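You operate a simulated robot arm through the tools that you are given. There is no shell and no other tool.

You run a simulated robot arm. Do the job below in one go: nothing can be reset, and whatever is moved stays where it is left.

Task
Brake the turntable, swap its silver stack for the blue one, free the brake, set WINDER BAND to teal.
Fine: the banded silver stack on the turntable goes on the narrow dark mat; the third stack and the PULL screw stay.

It is judged by the outcome, as a careful person would: the job done as asked, and still so three seconds after it is handed in. It fails if anything else is knocked over, pushed out of place, dropped, spilled or broken.

Robot
A 7-joint arm with a two-finger parallel gripper, fixed in place. Base frame: the origin is at the foot of the arm, x ahead of it, y to its left, z up. Readings come in cm, degrees, newtons and seconds.
Its first joint turns from -166.0 to 166.0 degrees. Payload 3.43 kg.
The TCP is the grasp point between the finger pads, 3.4 cm short of the fingertips. In the tool frame z runs along the fingers and y along their closing line. The gripper opens to 12.8 cm. The fingers are 2.4 cm wide and 1.2 cm thick; the gripper's body (4.8 by 13 cm) begins 9.6 cm behind the TCP.
Orientation is that of the tool frame in the base frame, as a unit quaternion [x, y, z, w]. With the fingers straight down and closing along the base's y, the tool's x points along the base's -x, its y along +y and its z along -z.

Tools
- The arm moves only by the tool step_arm. Its argument "commands" is a list of rows, each a list of 7 numbers: the opening, from 0 (shut) to 1 (fully open), then the shift along the base's x, y, z in units of 50 mm (1.0 is 50 mm), then the turn, a rotation vector about the base's x, y, z in units of 4 degrees (1.0 is 4 degrees). In form: [[grip, dx, dy, dz, ax, ay, az], ...]. A call has 1 to 20 rows; each row shifts and turns the commanded pose from where the row before left it. A call with a number of a shift or a turn outside -1 to 1 is refused whole. Each row takes 0.2 s and may step no farther than 5 cm and 8.6 degrees from the row before; otherwise, or with a gripper value out of range, the whole call is refused. A pose out of reach is approached as far as the arm can. The call stops where the force on the tool passes 40 N (or 10 N more than at its start, if that is more) or the arm is blocked; 0.2 s more then pass. The fingers move at their own pace (about 15.3 cm/s each) and stop on an object; they squeeze with about 39 N. The grip force told is the motor's: it shows also when the fingers shut on nothing. Time passes only in rows, and 0.2 s behind the last, so rows that do not move let the fingers close. The reply holds the time, the measured pose of the TCP, the force on the tool along the base axes, the opening and the grip force, in the units named above and with some noise, with the torque about the TCP (base axes, N m) and any sound that the robot's microphone picked up, and new pictures: "pictures" is both (left out), scene, wrist or none.
- Cameras (640 x 400 px; columns grow to the right, rows downward): "scene" is fixed at [39.87, 64.9, 156.08]; the picture's right is [-0.94, -0.35, 0.00], its down [-0.34, 0.91, -0.23] and it looks along [0.08, -0.21, -0.97] (base axes); focal length 344 px, centre (320, 200). "wrist" rides on the gripper at [7.6, -1.1, -16] in the tool frame; the picture's right is [0.15, 0.99, 0.00], its down [-0.88, 0.13, -0.46] and it looks along [-0.45, 0.07, 0.89] (tool axes); focal length 234 px, centre (320, 200). There is no depth. A picture from a camera that has moved, and an enlarged one, comes with that camera's place and axes in the base frame and with its lens.
- close_up(camera, box): a new picture of the part [left, top, right, bottom] of that camera's present view, enlarged. No time passes.
- sign_off(): hands the job in; it is judged then, once.

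Nothing tells you positions but the pictures and the camera data. Unless the task says otherwise, let go and move clear before handing in.

The tools are called after ">>>" as name(argument=value, ...) on one line, values as JSON. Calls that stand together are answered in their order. step_arm: Moves the arm, as the interface text tells. Its arguments: {"type":"object","properties":{"commands":{"type":"array","items":{"type":"array","items":{"type":"number"}}},"pictures":{"type":"string","enum":["both","scene","wrist","none"]}},"required":["commands"]} The other tools are called the same way: close_up (camera, box) takes an enlarged picture of a part of a camera's view; sign_off () hands the job in.

At the start:

```text
time: 0.0
position: [37.53, 44.03, 114.81]
ee_rot: [0.0, 1.0, 0.0, -0.001]
force: [0.4, 0.0, 0.6]
ft_torque: [0.0, 0.01, 0.0]
grip_width: 12.78
grasp_force: 0.0
```

scene: 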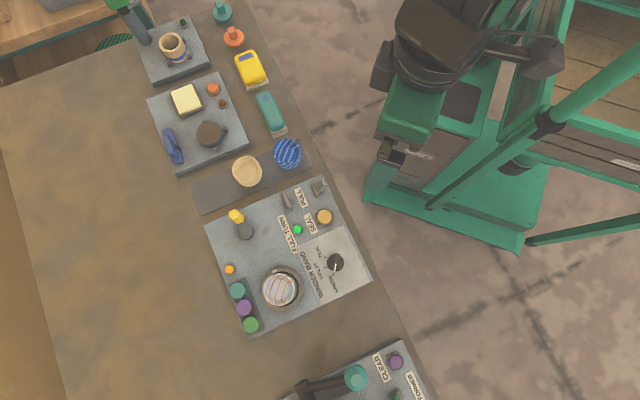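
wrist: 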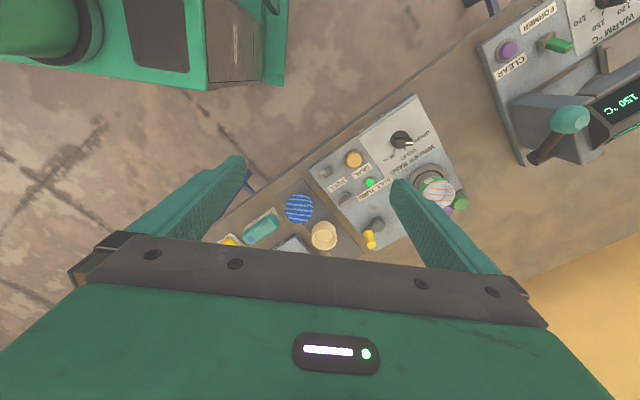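

I see a bench with several stations; the winder panel with the turntable holding a silver banded stack is centre-bottom, with a dark mat holding a tan and a blue stack. I'll look closely before moving.

>>> close_up(camera="scene", box=[190, 130, 390, 255])

>>> close_up(camera="scene", box=[200, 220, 392, 340])

>>> close_up(camera="wrist", box=[270, 90, 480, 260])

>>> close_up(camera="scene", box=[290, 230, 370, 310])

```text
3.20 times, centred on (290, 192) of scene
camera zoom: at [39.87, 64.9, 156.08], right [-0.94, -0.35, 0.0], down [-0.34, 0.91, -0.23], along [0.08, -0.21, -0.97], focal length 1102 px, centre (416, 224)
```

zoom: 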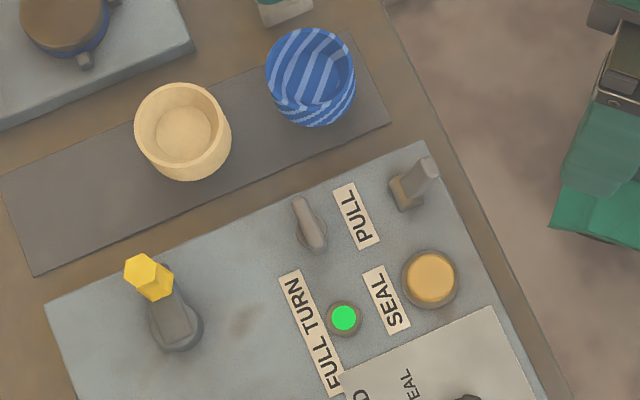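

```text
3.33 times, centred on (296, 280) of scene
camera zoom: at [39.87, 64.9, 156.08], right [-0.94, -0.35, 0.0], down [-0.34, 0.91, -0.23], along [0.08, -0.21, -0.97], focal length 1148 px, centre (400, -67)
```

zoom: 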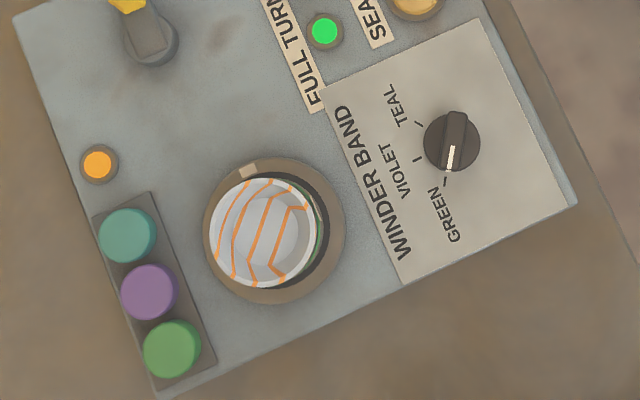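

```text
2.35 times, centred on (375, 175) of wrist
camera zoom: at [29.95, 42.68, 130.66], right [-0.15, 0.99, 0.0], down [0.88, 0.13, 0.45], along [0.45, 0.07, -0.89], focal length 551 px, centre (191, 259)
```

zoom: 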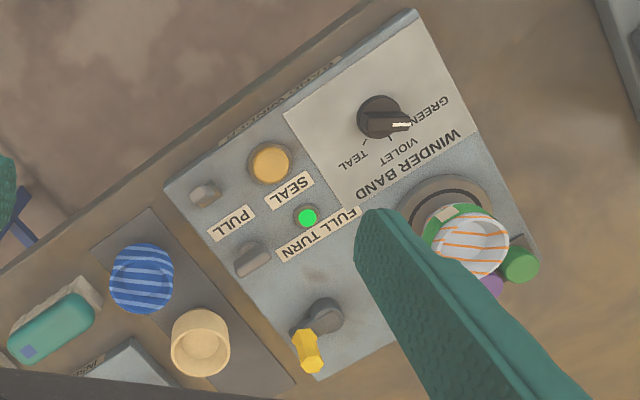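

```text
5.00 times, centred on (330, 270) of scene
camera zoom: at [39.87, 64.9, 156.08], right [-0.94, -0.35, 0.0], down [-0.34, 0.91, -0.23], along [0.08, -0.21, -0.97], focal length 1723 px, centre (270, -150)
```

zoom: 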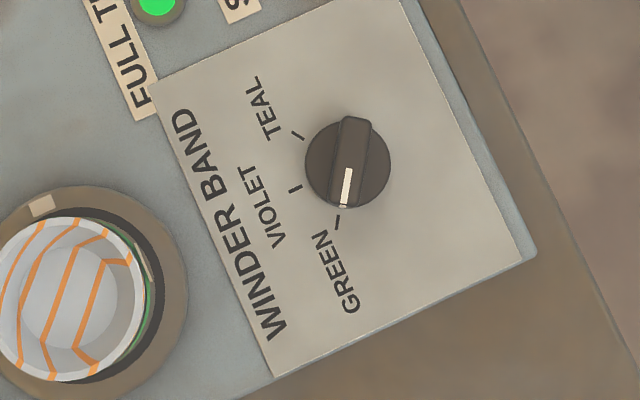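

Triangulating the dial gives roughly (38, 60.5, 83), so the panel top is near z≈80. I'll move the hand above the panel at a safe height for a closer view.

>>> step_arm(commands=[[1, 0, 1, 0, 0, 0, 0], [1, 0, 1, 0, 0, 0, 0], [1, 0, 1, 0, 0, 0, 0]])

```text
time: 0.8
position: [36.2, 58.76, 115.03]
ee_rot: [0.0, 1.0, 0.003, 0.005]
force: [-0.7, -0.3, 0.9]
ft_torque: [0.08, 0.02, -0.01]
grip_width: 12.81
grasp_force: 0.0
camera wrist: at [28.42, 57.46, 130.85], right [-0.15, 0.99, 0.0], down [0.88, 0.13, 0.46], along [0.46, 0.07, -0.89], focal length 234 px, centre (320, 200)
```

scene: 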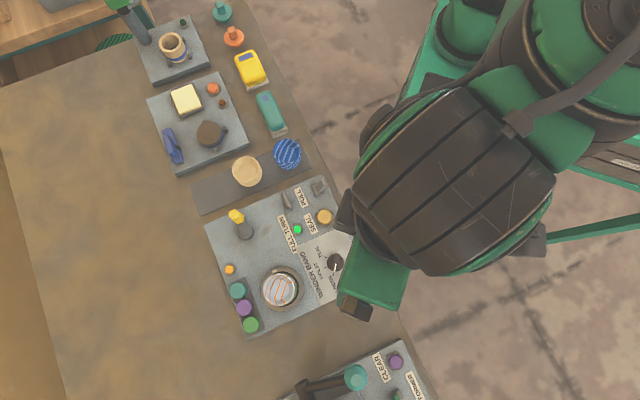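
wrist: 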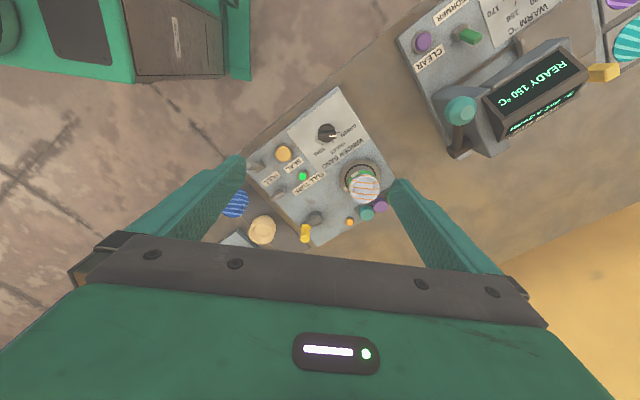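

The panel is in clear view between the fingers now; I'll zoom in on it.

>>> close_up(camera="wrist", box=[240, 85, 400, 185])

>>> close_up(camera="wrist", box=[240, 150, 400, 250])

```text
4.00 times, centred on (320, 135) of wrist
camera zoom: at [28.42, 57.46, 130.85], right [-0.15, 0.99, 0.0], down [0.88, 0.13, 0.46], along [0.46, 0.07, -0.89], focal length 937 px, centre (320, 460)
```

zoom: 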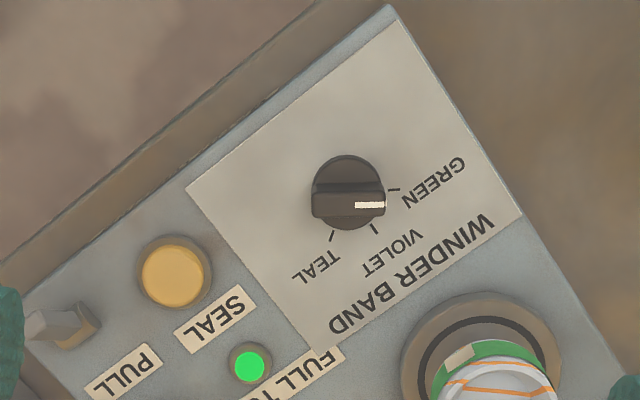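

```text
4.00 times, centred on (320, 200) of wrist
camera zoom: at [28.42, 57.46, 130.85], right [-0.15, 0.99, 0.0], down [0.88, 0.13, 0.46], along [0.46, 0.07, -0.89], focal length 937 px, centre (320, 200)
```

zoom: 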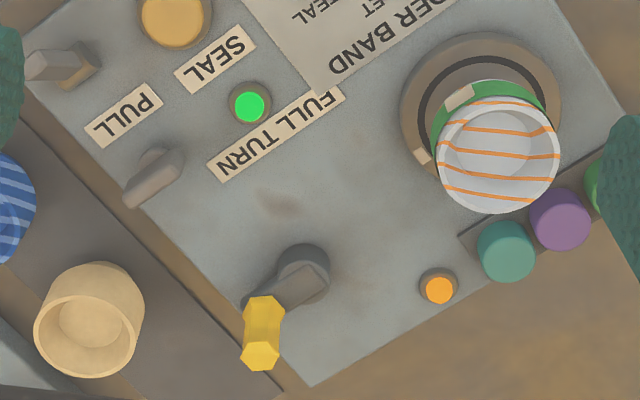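

I need to identify the brake. I'll zoom further on the candidate controls: the yellow-knobbed lever and the two grey parts.

>>> close_up(camera="wrist", box=[240, 150, 304, 190])

>>> close_up(camera="wrist", box=[285, 205, 365, 255])

>>> close_up(camera="wrist", box=[335, 155, 399, 205])

>>> close_up(camera="scene", box=[270, 170, 350, 240])

>>> close_up(camera="scene", box=[200, 195, 280, 285])

>>> close_up(camera="scene", box=[220, 255, 310, 335])

```text
10.00 times, centred on (272, 170) of wrist
camera zoom: at [28.42, 57.46, 130.85], right [-0.15, 0.99, 0.0], down [0.88, 0.13, 0.46], along [0.46, 0.07, -0.89], focal length 2342 px, centre (800, 500)
```

zoom: 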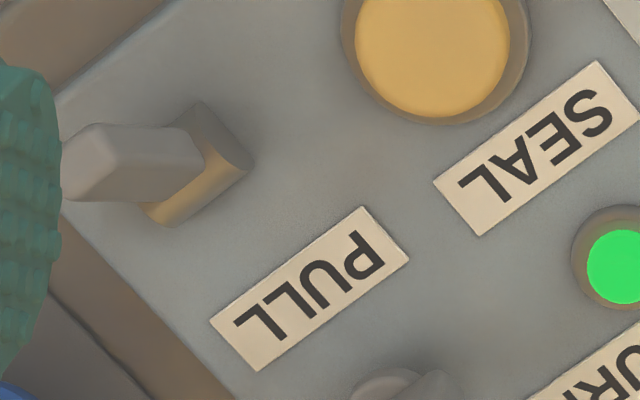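

```text
8.00 times, centred on (325, 230) of wrist
camera zoom: at [28.42, 57.46, 130.85], right [-0.15, 0.99, 0.0], down [0.88, 0.13, 0.46], along [0.46, 0.07, -0.89], focal length 1873 px, centre (280, -40)
```

zoom: 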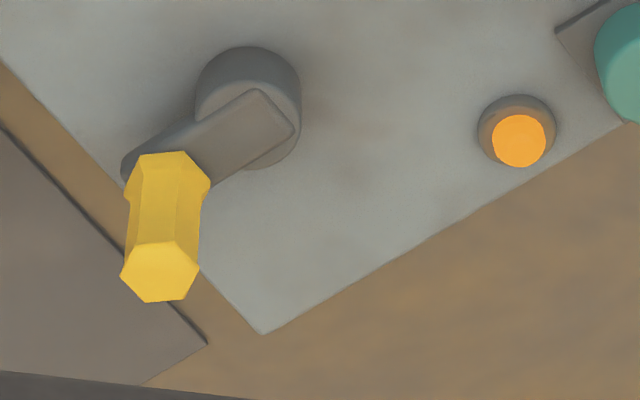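

```text
8.00 times, centred on (367, 180) of wrist
camera zoom: at [28.42, 57.46, 130.85], right [-0.15, 0.99, 0.0], down [0.88, 0.13, 0.46], along [0.46, 0.07, -0.89], focal length 1873 px, centre (-56, 360)
```

zoom: 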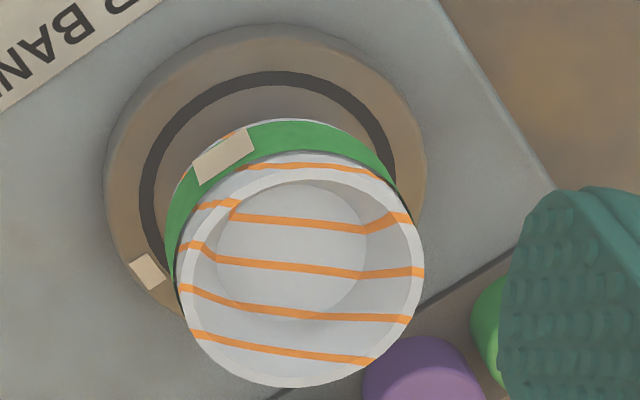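

```text
5.71 times, centred on (310, 205) of scene
camera zoom: at [39.87, 64.9, 156.08], right [-0.94, -0.35, 0.0], down [-0.34, 0.91, -0.23], along [0.08, -0.21, -0.97], focal length 1969 px, centre (377, 171)
```

zoom: 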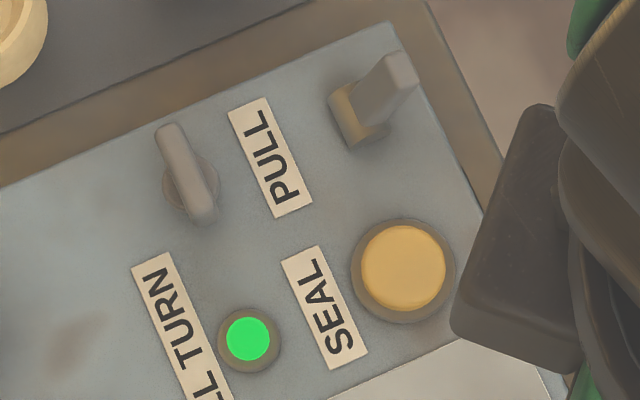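

```text
4.44 times, centred on (240, 240) of scene
camera zoom: at [39.87, 64.9, 156.08], right [-0.94, -0.35, 0.0], down [-0.34, 0.91, -0.23], along [0.08, -0.21, -0.97], focal length 1531 px, centre (676, 22)
```

zoom: 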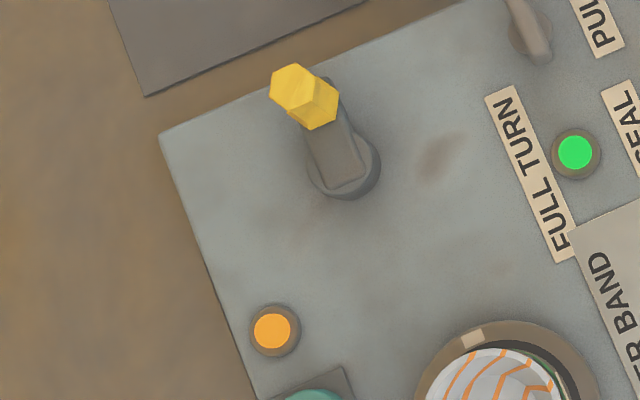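

```text
5.00 times, centred on (265, 295) of scene
camera zoom: at [39.87, 64.9, 156.08], right [-0.94, -0.35, 0.0], down [-0.34, 0.91, -0.23], along [0.08, -0.21, -0.97], focal length 1723 px, centre (595, -275)
```

zoom: 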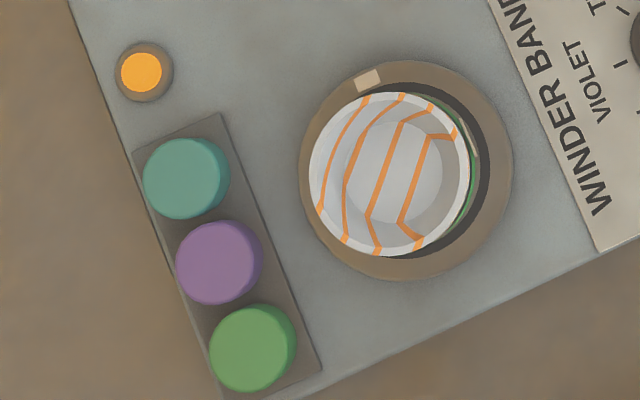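

The two grey parts look like a wing-headed thumbscrew (panel edge) and a tilted toggle lever (corner). I'll go lower, with the hand turned to face the panel, to tell which is the brake.

>>> step_arm(commands=[[1, 0.15, -0.3, -0.25, 0, 0, 1], [1, 0.15, -0.3, -0.25, 0, 0, 1], [1, 0.15, -0.3, -0.25, 0, 0, 1], [1, 0.15, -0.3, -0.25, 0, 0, 1], [1, 0.15, -0.3, -0.25, 0, 0, 1], [1, 0.15, -0.3, -0.25, 0, 0, 1], [1, 0.15, -0.3, -0.25, 0, 0, 1], [1, 0.15, -0.3, -0.25, 0, 0, 1], [1, 0.15, -0.3, -0.25, 0, 0, 1], [1, 0.15, -0.3, -0.25, 0, 0, 1], [1, 0, 0, -0.25, 0, 0, 0.75]])

```text
time: 3.2
position: [43.45, 43.9, 101.43]
ee_rot: [-0.366, 0.931, 0.003, 0.005]
force: [-1.4, -0.5, 0.7]
ft_torque: [0.03, -0.02, 0.01]
grip_width: 12.81
grasp_force: 0.0
camera wrist: at [38.51, 37.65, 117.24], right [-0.78, 0.62, 0.0], down [0.55, 0.69, 0.47], along [0.29, 0.36, -0.89], focal length 234 px, centre (320, 200)
```

scene: 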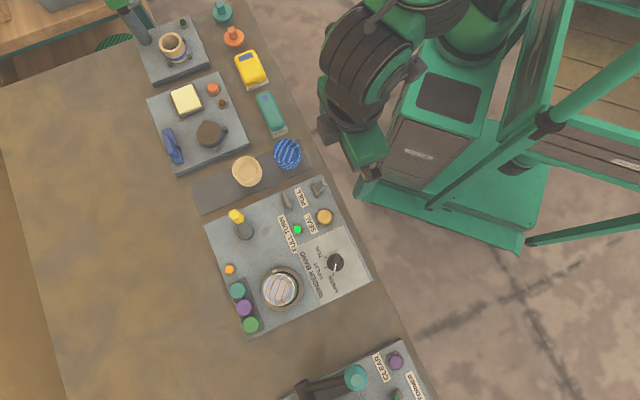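
wrist: 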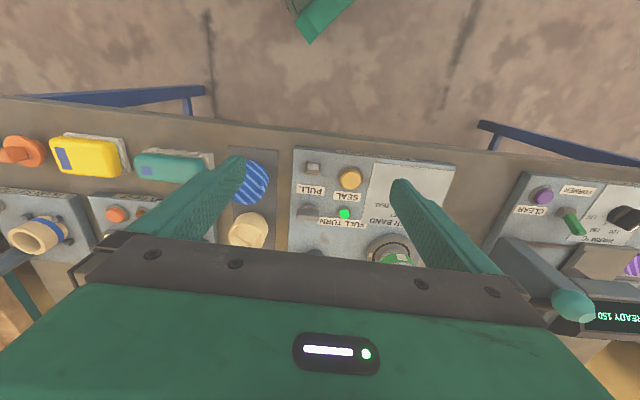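

The hand now faces the panel; I'll zoom in on the controls and front face text.

>>> close_up(camera="wrist", box=[285, 145, 365, 195])

>>> close_up(camera="wrist", box=[285, 195, 365, 260])

>>> close_up(camera="wrist", box=[360, 150, 460, 230])

```text
8.00 times, centred on (325, 170) of wrist
camera zoom: at [38.51, 37.65, 117.24], right [-0.78, 0.62, 0.0], down [0.55, 0.69, 0.47], along [0.29, 0.36, -0.89], focal length 1873 px, centre (280, 440)
```

zoom: 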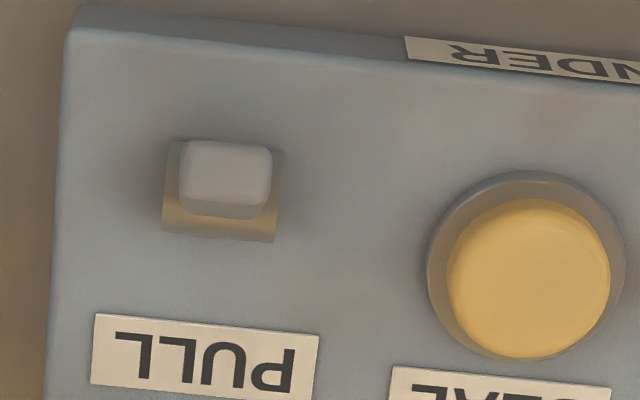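

```text
6.15 times, centred on (325, 228) of wrist
camera zoom: at [38.51, 37.65, 117.24], right [-0.78, 0.62, 0.0], down [0.55, 0.69, 0.47], along [0.29, 0.36, -0.89], focal length 1441 px, centre (289, 31)
```

zoom: 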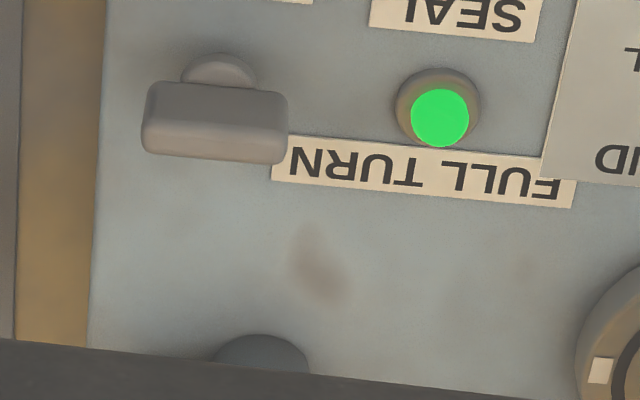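

```text
5.00 times, centred on (410, 190) of wrist
camera zoom: at [38.51, 37.65, 117.24], right [-0.78, 0.62, 0.0], down [0.55, 0.69, 0.47], along [0.29, 0.36, -0.89], focal length 1171 px, centre (-130, 250)
```

zoom: 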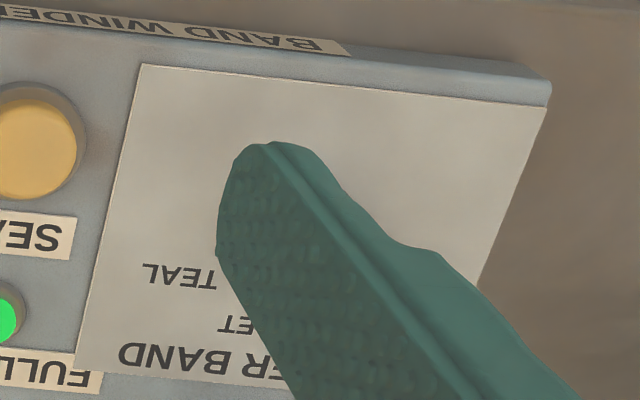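

The front label reads "BAND WINDER". The wing-headed part is the PULL (band tension) thumbscrew and the yellow-knob crank is for winding, so the tilted toggle at the corner is most likely the brake (tip about (46.2, 45.7, 85.7)). I'll shut the fingers and check that the pose settles.

>>> step_arm(commands=[[0, 0, 0, 0, 0, 0, 0], [0, 0, 0, 0, 0, 0, 0], [0, 0, 0, 0, 0, 0, 0], [0, 0, 0, 0, 0, 0, 0]])

>>> close_up(camera="scene", box=[300, 170, 340, 195])

>>> close_up(camera="wrist", box=[300, 145, 460, 245])

```text
time: 4.2
position: [43.48, 43.99, 101.47]
ee_rot: [-0.367, 0.93, 0.003, 0.004]
force: [0.2, 0.3, 0.3]
ft_torque: [-0.01, 0.01, -0.01]
grip_width: 0.0
grasp_force: 33.2
camera wrist: at [38.51, 37.69, 117.24], right [-0.78, 0.62, 0.0], down [0.55, 0.69, 0.47], along [0.29, 0.36, -0.89], focal length 234 px, centre (320, 200)
```

scene: 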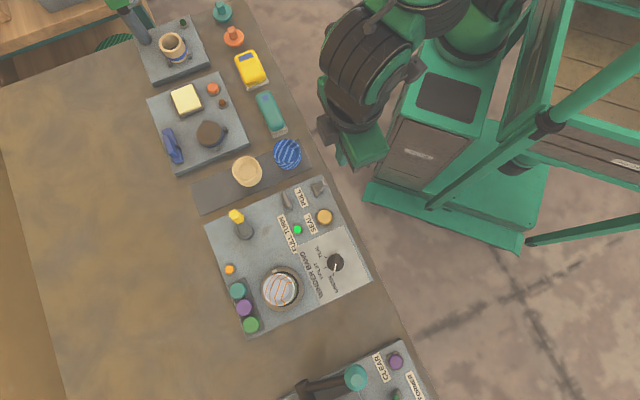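
wrist: 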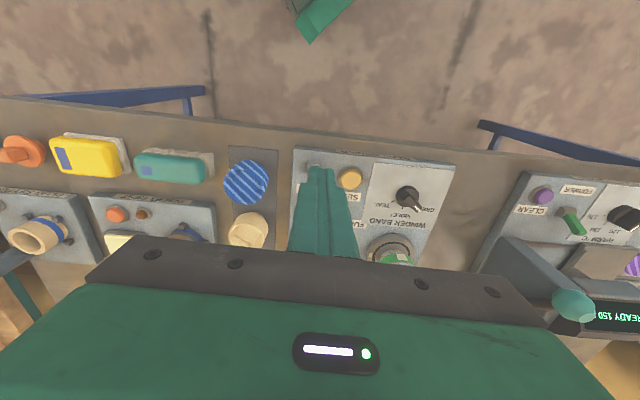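

```text
16.00 times, centred on (320, 182) of scene
camera zoom: at [39.87, 64.9, 156.08], right [-0.94, -0.35, 0.0], down [-0.34, 0.91, -0.23], along [0.08, -0.21, -0.97], focal length 5512 px, centre (320, 480)
```

zoom: 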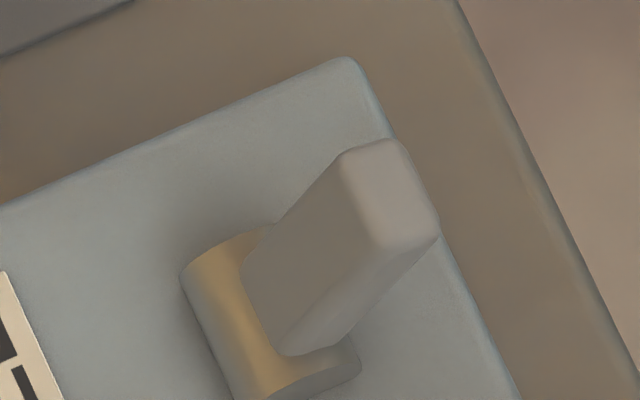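

```text
4.00 times, centred on (380, 195) of wrist
camera zoom: at [38.51, 37.69, 117.24], right [-0.78, 0.62, 0.0], down [0.55, 0.69, 0.47], along [0.29, 0.36, -0.89], focal length 937 px, centre (80, 220)
```

zoom: 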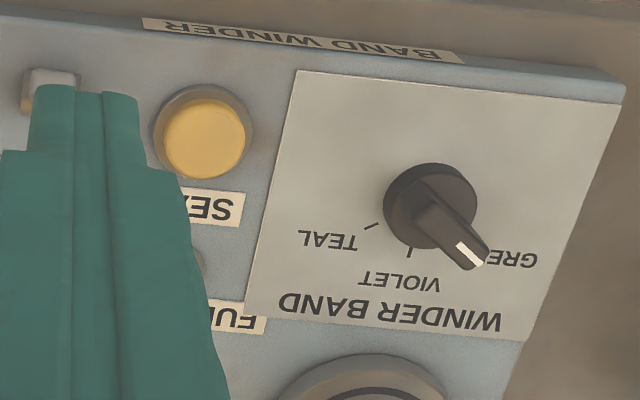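

The toggle is a lever on a rounded saddle, leaning toward the robot. I'll lower the closed fingers beside it on the robot side and check clearance.

>>> step_arm(commands=[[0, 0.0, -0.1, -0.6, 0, 0, 0], [0, 0, 0, -0.6, 0, 0, 0], [0, 0, 0, -0.6, 0, 0, 0], [0, 0, 0, -0.4, 0, 0, 0], [0, 0, 0, 0, 0, 0, 0]])

>>> close_up(camera="scene", box=[290, 160, 370, 210])

>>> close_up(camera="wrist", box=[240, 130, 400, 230])

```text
time: 5.4
position: [43.53, 43.54, 90.65]
ee_rot: [-0.367, 0.93, 0.003, 0.004]
force: [0.0, 0.0, 0.2]
ft_torque: [0.0, -0.02, 0.0]
grip_width: 0.01
grasp_force: 33.1
camera wrist: at [38.57, 37.18, 106.33], right [-0.78, 0.62, 0.0], down [0.55, 0.69, 0.47], along [0.29, 0.36, -0.89], focal length 234 px, centre (320, 200)
```

scene: 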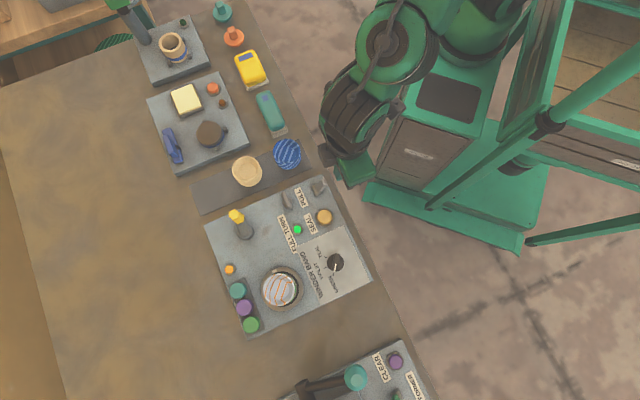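
wrist: 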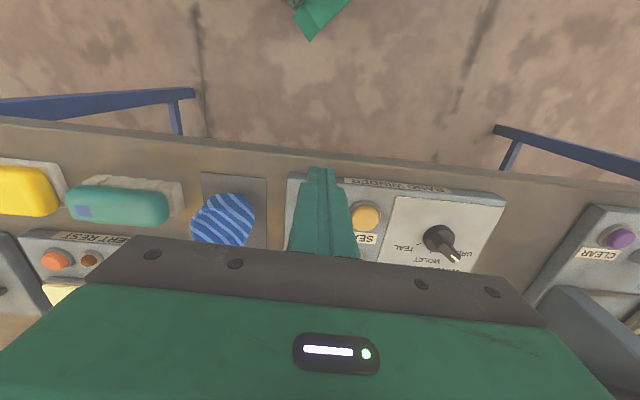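

```text
8.00 times, centred on (330, 185) of scene
camera zoom: at [39.87, 64.9, 156.08], right [-0.94, -0.35, 0.0], down [-0.34, 0.91, -0.23], along [0.08, -0.21, -0.97], focal length 2756 px, centre (240, 320)
```

zoom: 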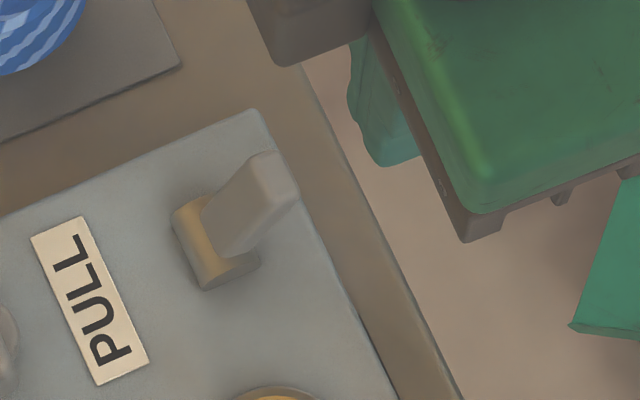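

```text
4.00 times, centred on (320, 180) of wrist
camera zoom: at [38.57, 37.18, 106.33], right [-0.78, 0.62, 0.0], down [0.55, 0.69, 0.47], along [0.29, 0.36, -0.89], focal length 937 px, centre (320, 280)
```

zoom: 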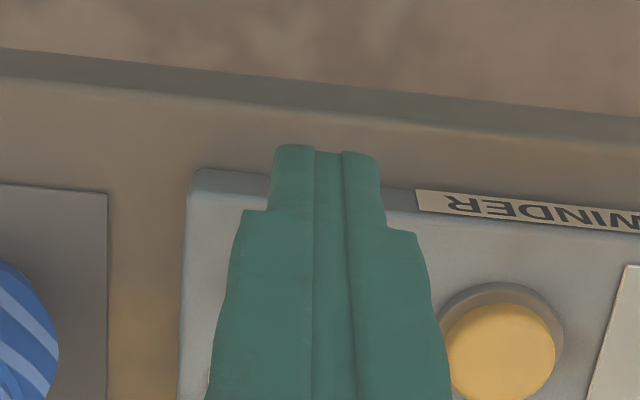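

Fingers are aligned about 3.4 cm on the robot side of the toggle tip. I'll drop to tip height and push outward slowly.

>>> step_arm(commands=[[0, 0.03, -0.036, -0.3, 0, 0, 0], [0, 0, 0, -0.3, 0, 0, 0], [0, 0, 0, 0, 0, 0, 0], [0, 0.146, 0.136, 0, 0, 0, 0], [0, 0.073, 0.068, 0, 0, 0, 0], [0, 0.073, 0.068, 0, 0, 0, 0], [0, 0.073, 0.068, 0, 0, 0, 0], [0, 0.073, 0.068, 0, 0, 0, 0]])

>>> close_up(camera="scene", box=[290, 160, 370, 210])

```text
time: 7.2
position: [45.95, 45.36, 87.39]
ee_rot: [-0.366, 0.931, 0.003, 0.005]
force: [0.4, 0.8, -0.1]
ft_torque: [-0.01, -0.03, -0.01]
grip_width: 0.0
grasp_force: 32.9
camera wrist: at [40.98, 39.1, 103.26], right [-0.78, 0.62, 0.0], down [0.55, 0.69, 0.47], along [0.29, 0.36, -0.89], focal length 234 px, centre (320, 200)
```

scene: 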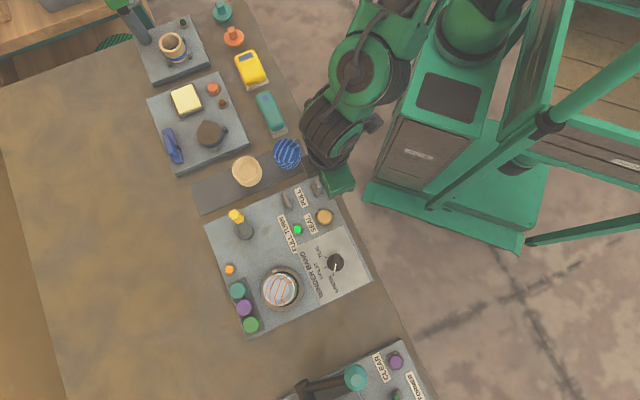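
wrist: 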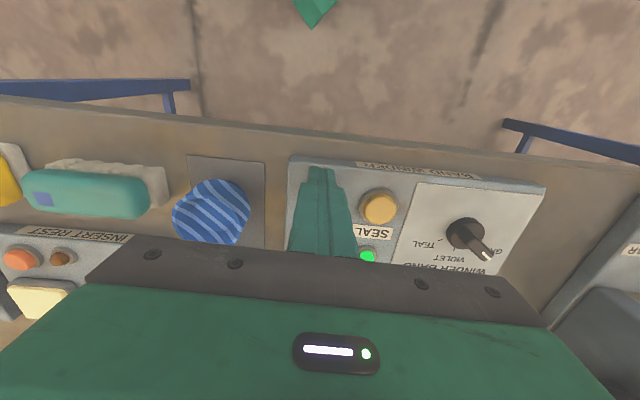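

```text
8.00 times, centred on (330, 185) of scene
camera zoom: at [39.87, 64.9, 156.08], right [-0.94, -0.35, 0.0], down [-0.34, 0.91, -0.23], along [0.08, -0.21, -0.97], focal length 2756 px, centre (240, 320)
```

zoom: 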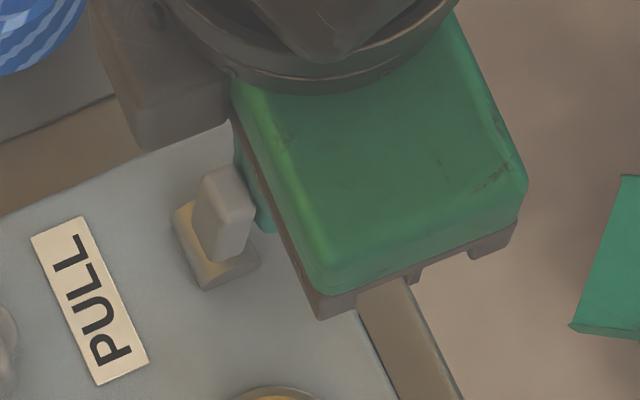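

The lever is swinging with little force. I'll keep pushing through to the far side.

>>> step_arm(commands=[[0, 0.073, 0.068, 0, 0, 0, 0], [0, 0.073, 0.068, 0, 0, 0, 0], [0, 0.073, 0.068, 0, 0, 0, 0], [0, 0, 0, 0, 0, 0, 0]])

>>> close_up(camera="scene", box=[290, 160, 370, 210])

>>> close_up(camera="scene", box=[200, 170, 392, 340])

```text
time: 8.2
position: [46.76, 46.17, 87.36]
ee_rot: [-0.368, 0.93, 0.001, 0.003]
force: [-21.1, -28.5, 13.9]
ft_torque: [-0.92, 0.55, 0.02]
grip_width: 0.0
grasp_force: 33.2
heard: click
camera wrist: at [41.84, 39.9, 103.32], right [-0.78, 0.62, 0.0], down [0.55, 0.69, 0.46], along [0.29, 0.36, -0.89], focal length 234 px, centre (320, 200)
```

scene: 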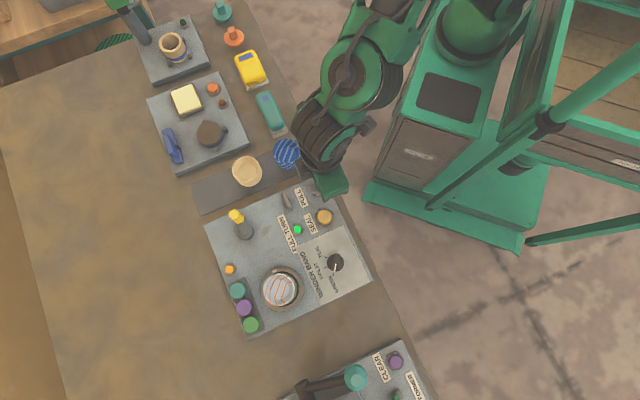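
wrist: 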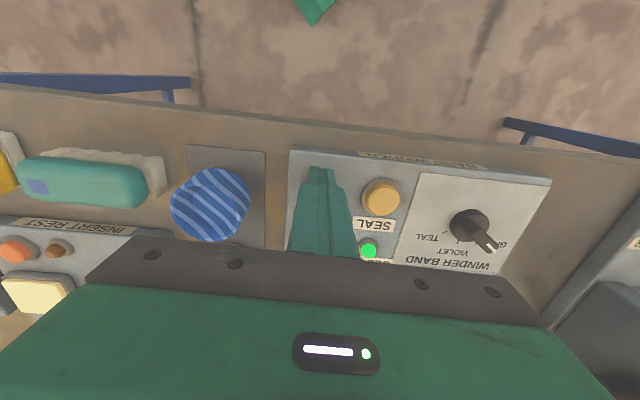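

```text
8.00 times, centred on (330, 185) of scene
camera zoom: at [39.87, 64.9, 156.08], right [-0.94, -0.35, 0.0], down [-0.34, 0.91, -0.23], along [0.08, -0.21, -0.97], focal length 2756 px, centre (240, 320)
```

zoom: 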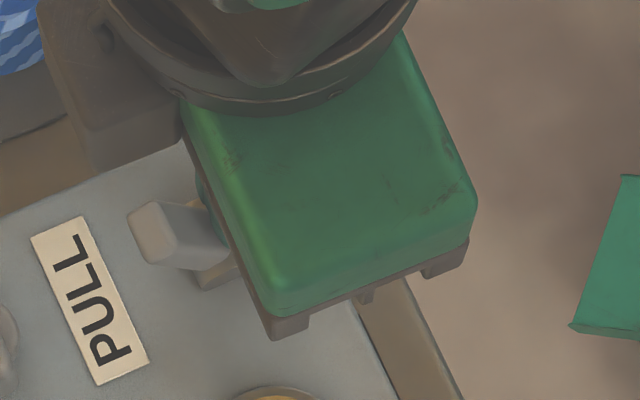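

```text
2.35 times, centred on (296, 255) of scene
camera zoom: at [39.87, 64.9, 156.08], right [-0.94, -0.35, 0.0], down [-0.34, 0.91, -0.23], along [0.08, -0.21, -0.97], focal length 811 px, centre (376, 71)
```

zoom: 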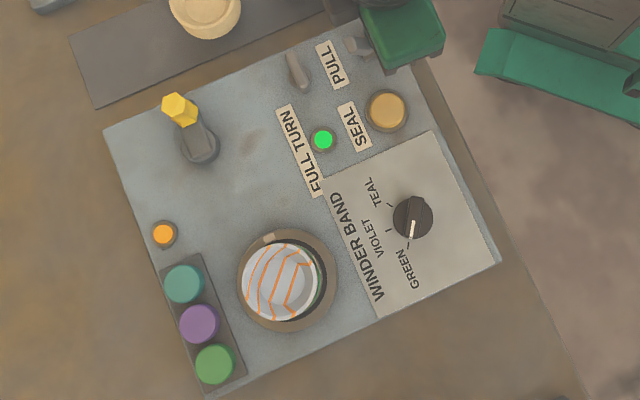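

A click was heard and the toggle is now leaning outward. I'll back off, rise, and re-check the lamps and toggle.

>>> step_arm(commands=[[0, -0.146, -0.136, 0, 0, 0, 0], [0, -0.2, -0.19, 0, 0, 0, 0], [0, -0.2, -0.19, 0.4, 0, 0, 0], [0, 0, 0, 1, 0, 0, 0], [0, 0, 0, 0, 0, 0, 0]])

>>> close_up(camera="scene", box=[290, 160, 370, 210])

>>> close_up(camera="scene", box=[200, 210, 320, 340])

```text
time: 9.4
position: [44.25, 43.65, 94.38]
ee_rot: [-0.367, 0.93, 0.004, 0.004]
force: [0.3, 0.7, -0.3]
ft_torque: [0.02, 0.01, 0.01]
grip_width: 0.0
grasp_force: 32.6
camera wrist: at [39.44, 37.39, 110.31], right [-0.78, 0.62, 0.0], down [0.55, 0.69, 0.47], along [0.29, 0.36, -0.89], focal length 234 px, centre (320, 200)
```

scene: 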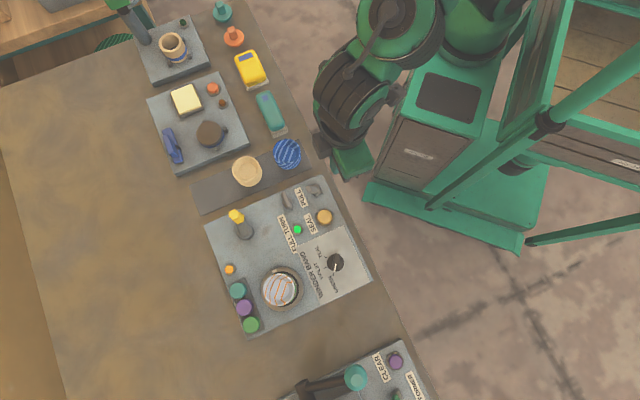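
wrist: 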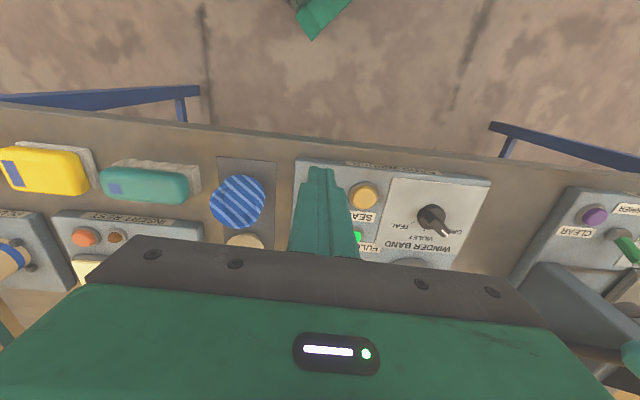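

```text
8.00 times, centred on (330, 185) of scene
camera zoom: at [39.87, 64.9, 156.08], right [-0.94, -0.35, 0.0], down [-0.34, 0.91, -0.23], along [0.08, -0.21, -0.97], focal length 2756 px, centre (240, 320)
```

zoom: 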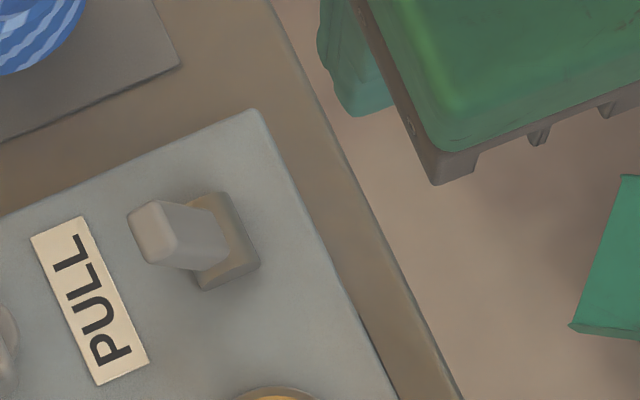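

```text
3.08 times, centred on (260, 275) of scene
camera zoom: at [39.87, 64.9, 156.08], right [-0.94, -0.35, 0.0], down [-0.34, 0.91, -0.23], along [0.08, -0.21, -0.97], focal length 1060 px, centre (505, -31)
```

zoom: 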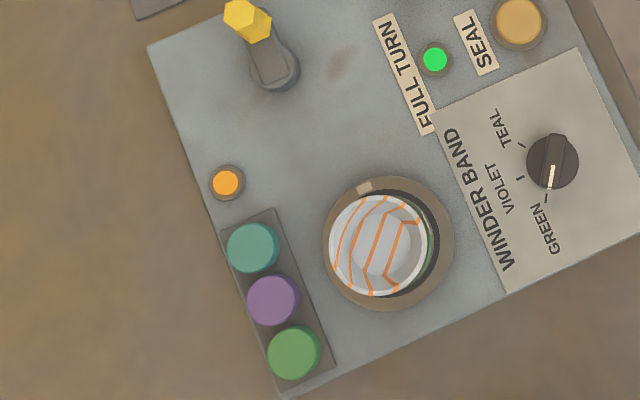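

The toggle clicked over and stays put. Next I'll rise and move over the mat to locate the three stacks accurately.

>>> step_arm(commands=[[0.3, 0, 0, 0.8, 0, 0, 0], [0.6, 0, 0, 0.8, 0, 0, 0], [1, 0.5, 0, 0.6, 0, 0, 0], [1, 0.5, 0, 0, 0, 0, 0], [1, 0.5, 0, 0, 0, 0, 0], [1, 0, 0, 0, 0, 0, 0]])

>>> close_up(camera="wrist", box=[240, 130, 400, 230])

```text
time: 10.8
position: [51.59, 43.76, 105.39]
ee_rot: [-0.366, 0.93, 0.003, 0.005]
force: [0.4, 0.0, 0.3]
ft_torque: [-0.02, 0.0, -0.01]
grip_width: 12.78
grasp_force: 0.0
camera wrist: at [46.74, 37.4, 121.2], right [-0.78, 0.62, 0.0], down [0.55, 0.69, 0.47], along [0.29, 0.36, -0.89], focal length 234 px, centre (320, 200)
```

scene: 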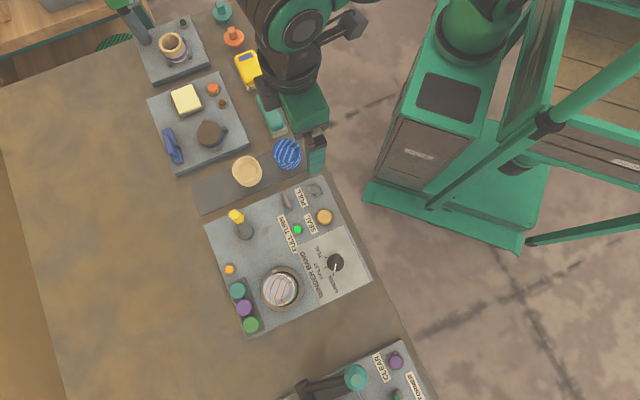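
wrist: 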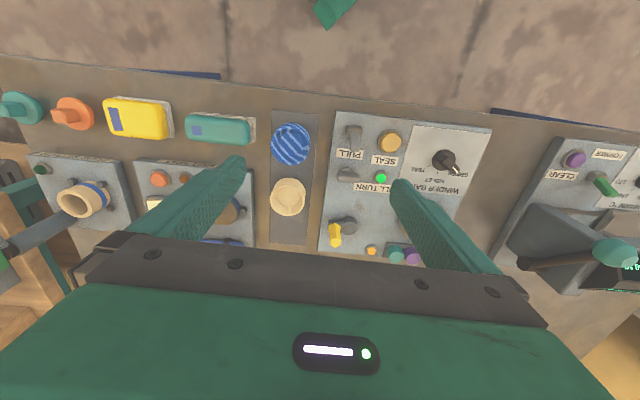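

```text
4.00 times, centred on (320, 180) of wrist
camera zoom: at [46.74, 37.4, 121.2], right [-0.78, 0.62, 0.0], down [0.55, 0.69, 0.47], along [0.29, 0.36, -0.89], focal length 937 px, centre (320, 280)
```

zoom: 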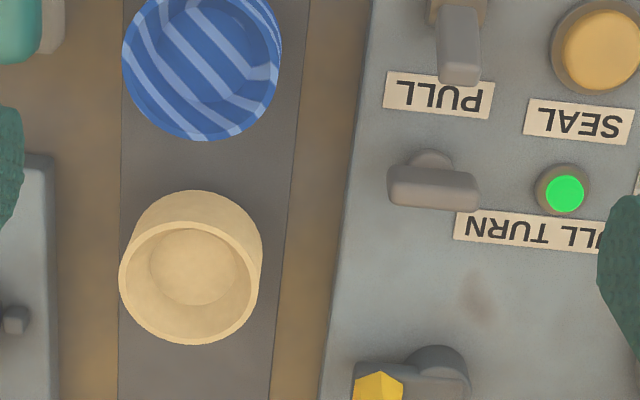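

The mat is about 8 cm wide with free room at its far end. I'll take precise close-ups for the mat corners and blue stack.

>>> close_up(camera="scene", box=[185, 130, 325, 220])

>>> close_up(camera="wrist", box=[260, 105, 340, 155])

>>> close_up(camera="wrist", box=[260, 170, 380, 250])

>>> close_up(camera="scene", box=[250, 260, 310, 320])

```text
4.44 times, centred on (255, 175) of scene
camera zoom: at [39.87, 64.9, 156.08], right [-0.94, -0.35, 0.0], down [-0.34, 0.91, -0.23], along [0.08, -0.21, -0.97], focal length 1531 px, centre (609, 311)
```

zoom: 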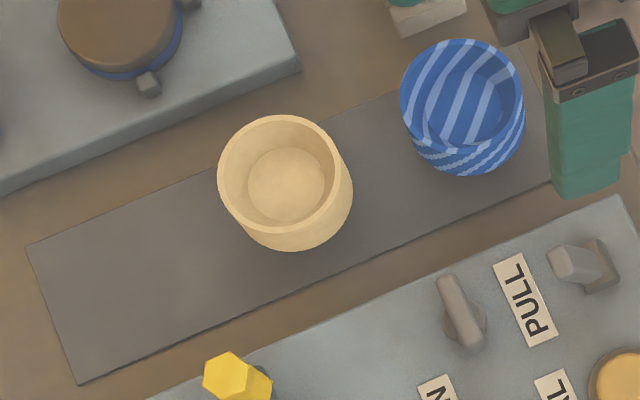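

```text
8.00 times, centred on (300, 130) of wrist
camera zoom: at [46.74, 37.4, 121.2], right [-0.78, 0.62, 0.0], down [0.55, 0.69, 0.47], along [0.29, 0.36, -0.89], focal length 1873 px, centre (480, 760)
```

zoom: 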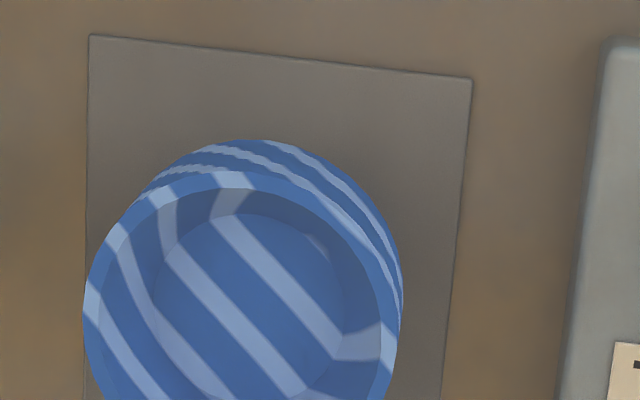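

```text
5.00 times, centred on (320, 210) of wrist
camera zoom: at [46.74, 37.4, 121.2], right [-0.78, 0.62, 0.0], down [0.55, 0.69, 0.47], along [0.29, 0.36, -0.89], focal length 1171 px, centre (320, 150)
```

zoom: 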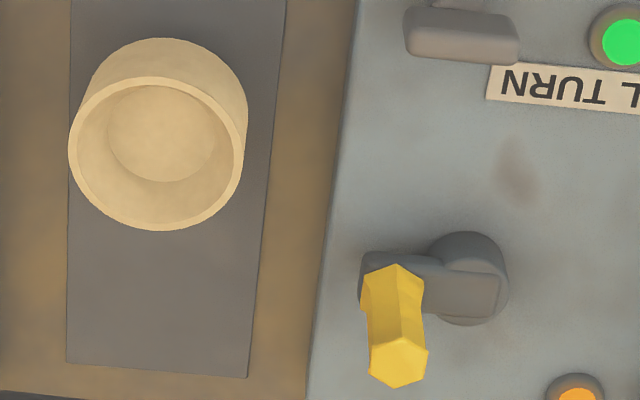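

```text
6.67 times, centred on (280, 290) of scene
camera zoom: at [39.87, 64.9, 156.08], right [-0.94, -0.35, 0.0], down [-0.34, 0.91, -0.23], along [0.08, -0.21, -0.97], focal length 2297 px, centre (587, -400)
```

zoom: 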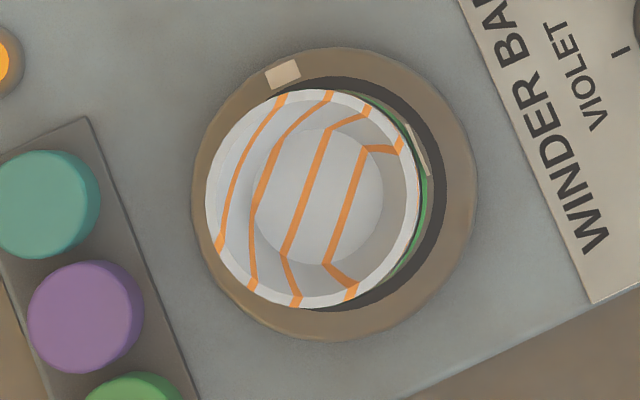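

Blue is near (56.5, 41.8), cream near (63.1, 48.7), mat axis at 45° with a free spot at about (69.2, 54.6); silver sits at about (46.75, 69.5). I'll go above the silver stack.

>>> step_arm(commands=[[0.78, -0.16, 0.86, 0, 0, 0, 0.25], [0.78, -0.16, 0.86, 0, 0, 0, 0.25], [0.78, -0.16, 0.86, -0.2, 0, 0, 0], [0.78, -0.16, 0.86, -0.2, 0, 0, 0], [0.78, -0.16, 0.86, -0.3, 0, 0, 0], [0.78, -0.16, 0.86, -0.3, 0, 0, 0], [0.78, 0, 0, 0, 0, 0, 0], [0.78, 0, 0, 0, 0, 0, 0]])

>>> close_up(camera="wrist", box=[240, 130, 400, 230])

```text
time: 12.6
position: [46.86, 69.41, 100.41]
ee_rot: [-0.383, 0.924, 0.003, 0.004]
force: [-0.2, 0.6, -0.8]
ft_torque: [-0.03, -0.01, 0.0]
grip_width: 9.97
grasp_force: 0.0
camera wrist: at [42.21, 63.07, 116.22], right [-0.8, 0.6, 0.0], down [0.53, 0.71, 0.47], along [0.28, 0.37, -0.89], focal length 234 px, centre (320, 200)
```

scene: 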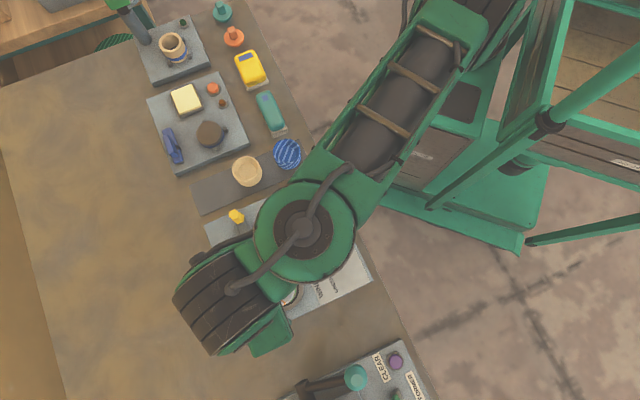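
wrist: 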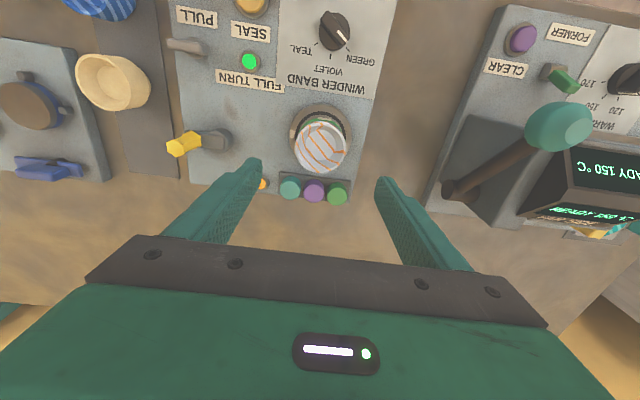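

```text
4.00 times, centred on (320, 180) of wrist
camera zoom: at [42.21, 63.07, 116.22], right [-0.8, 0.6, 0.0], down [0.53, 0.71, 0.47], along [0.28, 0.37, -0.89], focal length 937 px, centre (320, 280)
```

zoom: 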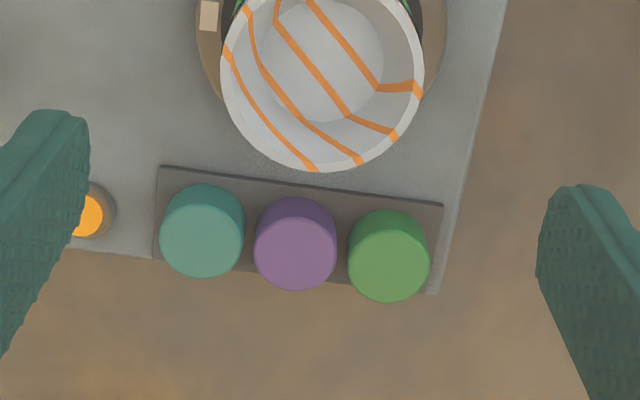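

I'm above the silver stack; a close-up to pin down its height and exact centre.

>>> close_up(camera="wrist", box=[275, 95, 371, 180])

```text
4.71 times, centred on (323, 138) of wrist
camera zoom: at [42.21, 63.07, 116.22], right [-0.8, 0.6, 0.0], down [0.53, 0.71, 0.47], along [0.28, 0.37, -0.89], focal length 1102 px, centre (306, 494)
```

zoom: 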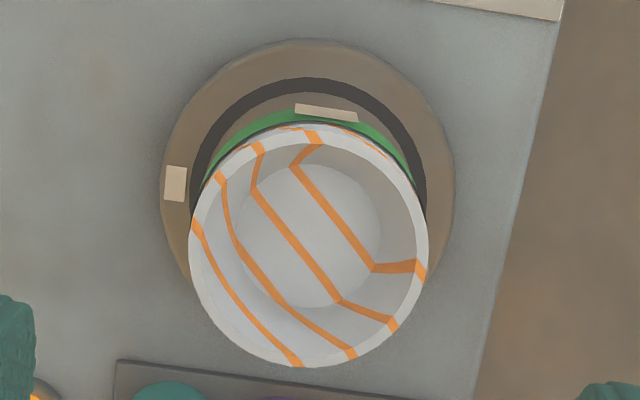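

Silver's rim is near z≈87.4 and centred under the hand. Descending with fingers open around it.

>>> step_arm(commands=[[0.78, 0, 0, -0.5, 0, 0, 0], [0.78, 0, 0, -0.5, 0, 0, 0], [0.78, 0, 0, -0.5, 0, 0, 0], [0.78, 0, 0, -0.5, 0, 0, 0], [0.78, 0, 0, -0.4, 0, 0, 0], [0.78, 0, 0, 0, 0, 0, 0], [0.78, 0, 0, 0, 0, 0, 0]])

>>> close_up(camera="wrist", box=[240, 100, 400, 230])

```text
time: 14.2
position: [46.99, 69.61, 88.33]
ee_rot: [-0.383, 0.924, 0.003, 0.005]
force: [0.1, 0.9, 0.1]
ft_torque: [0.0, -0.03, -0.01]
grip_width: 9.98
grasp_force: 0.0
camera wrist: at [42.27, 63.16, 104.14], right [-0.8, 0.6, 0.0], down [0.53, 0.71, 0.47], along [0.28, 0.37, -0.89], focal length 234 px, centre (320, 200)
```

scene: 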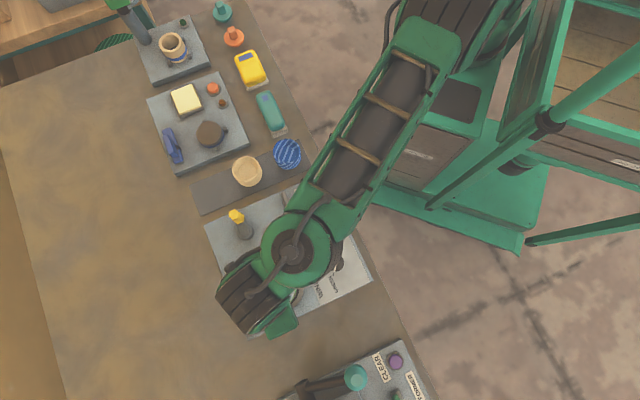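
wrist: 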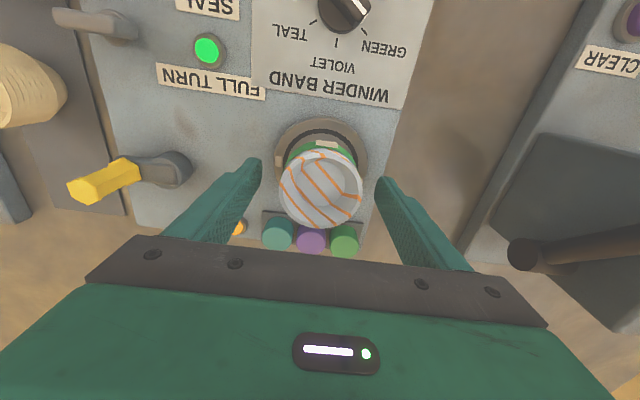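

```text
3.08 times, centred on (320, 165) of wrist
camera zoom: at [42.27, 63.16, 104.14], right [-0.8, 0.6, 0.0], down [0.53, 0.71, 0.47], along [0.28, 0.37, -0.89], focal length 720 px, centre (320, 308)
```

zoom: 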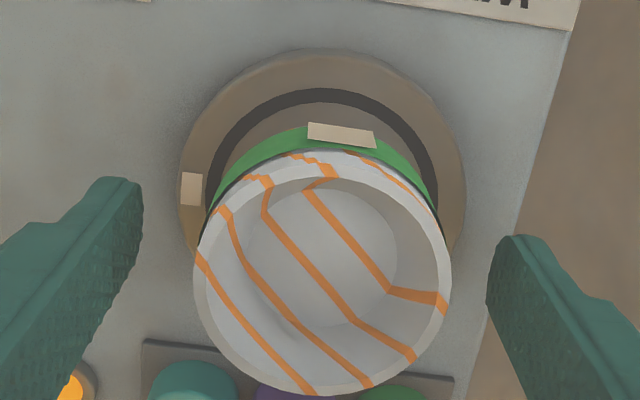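

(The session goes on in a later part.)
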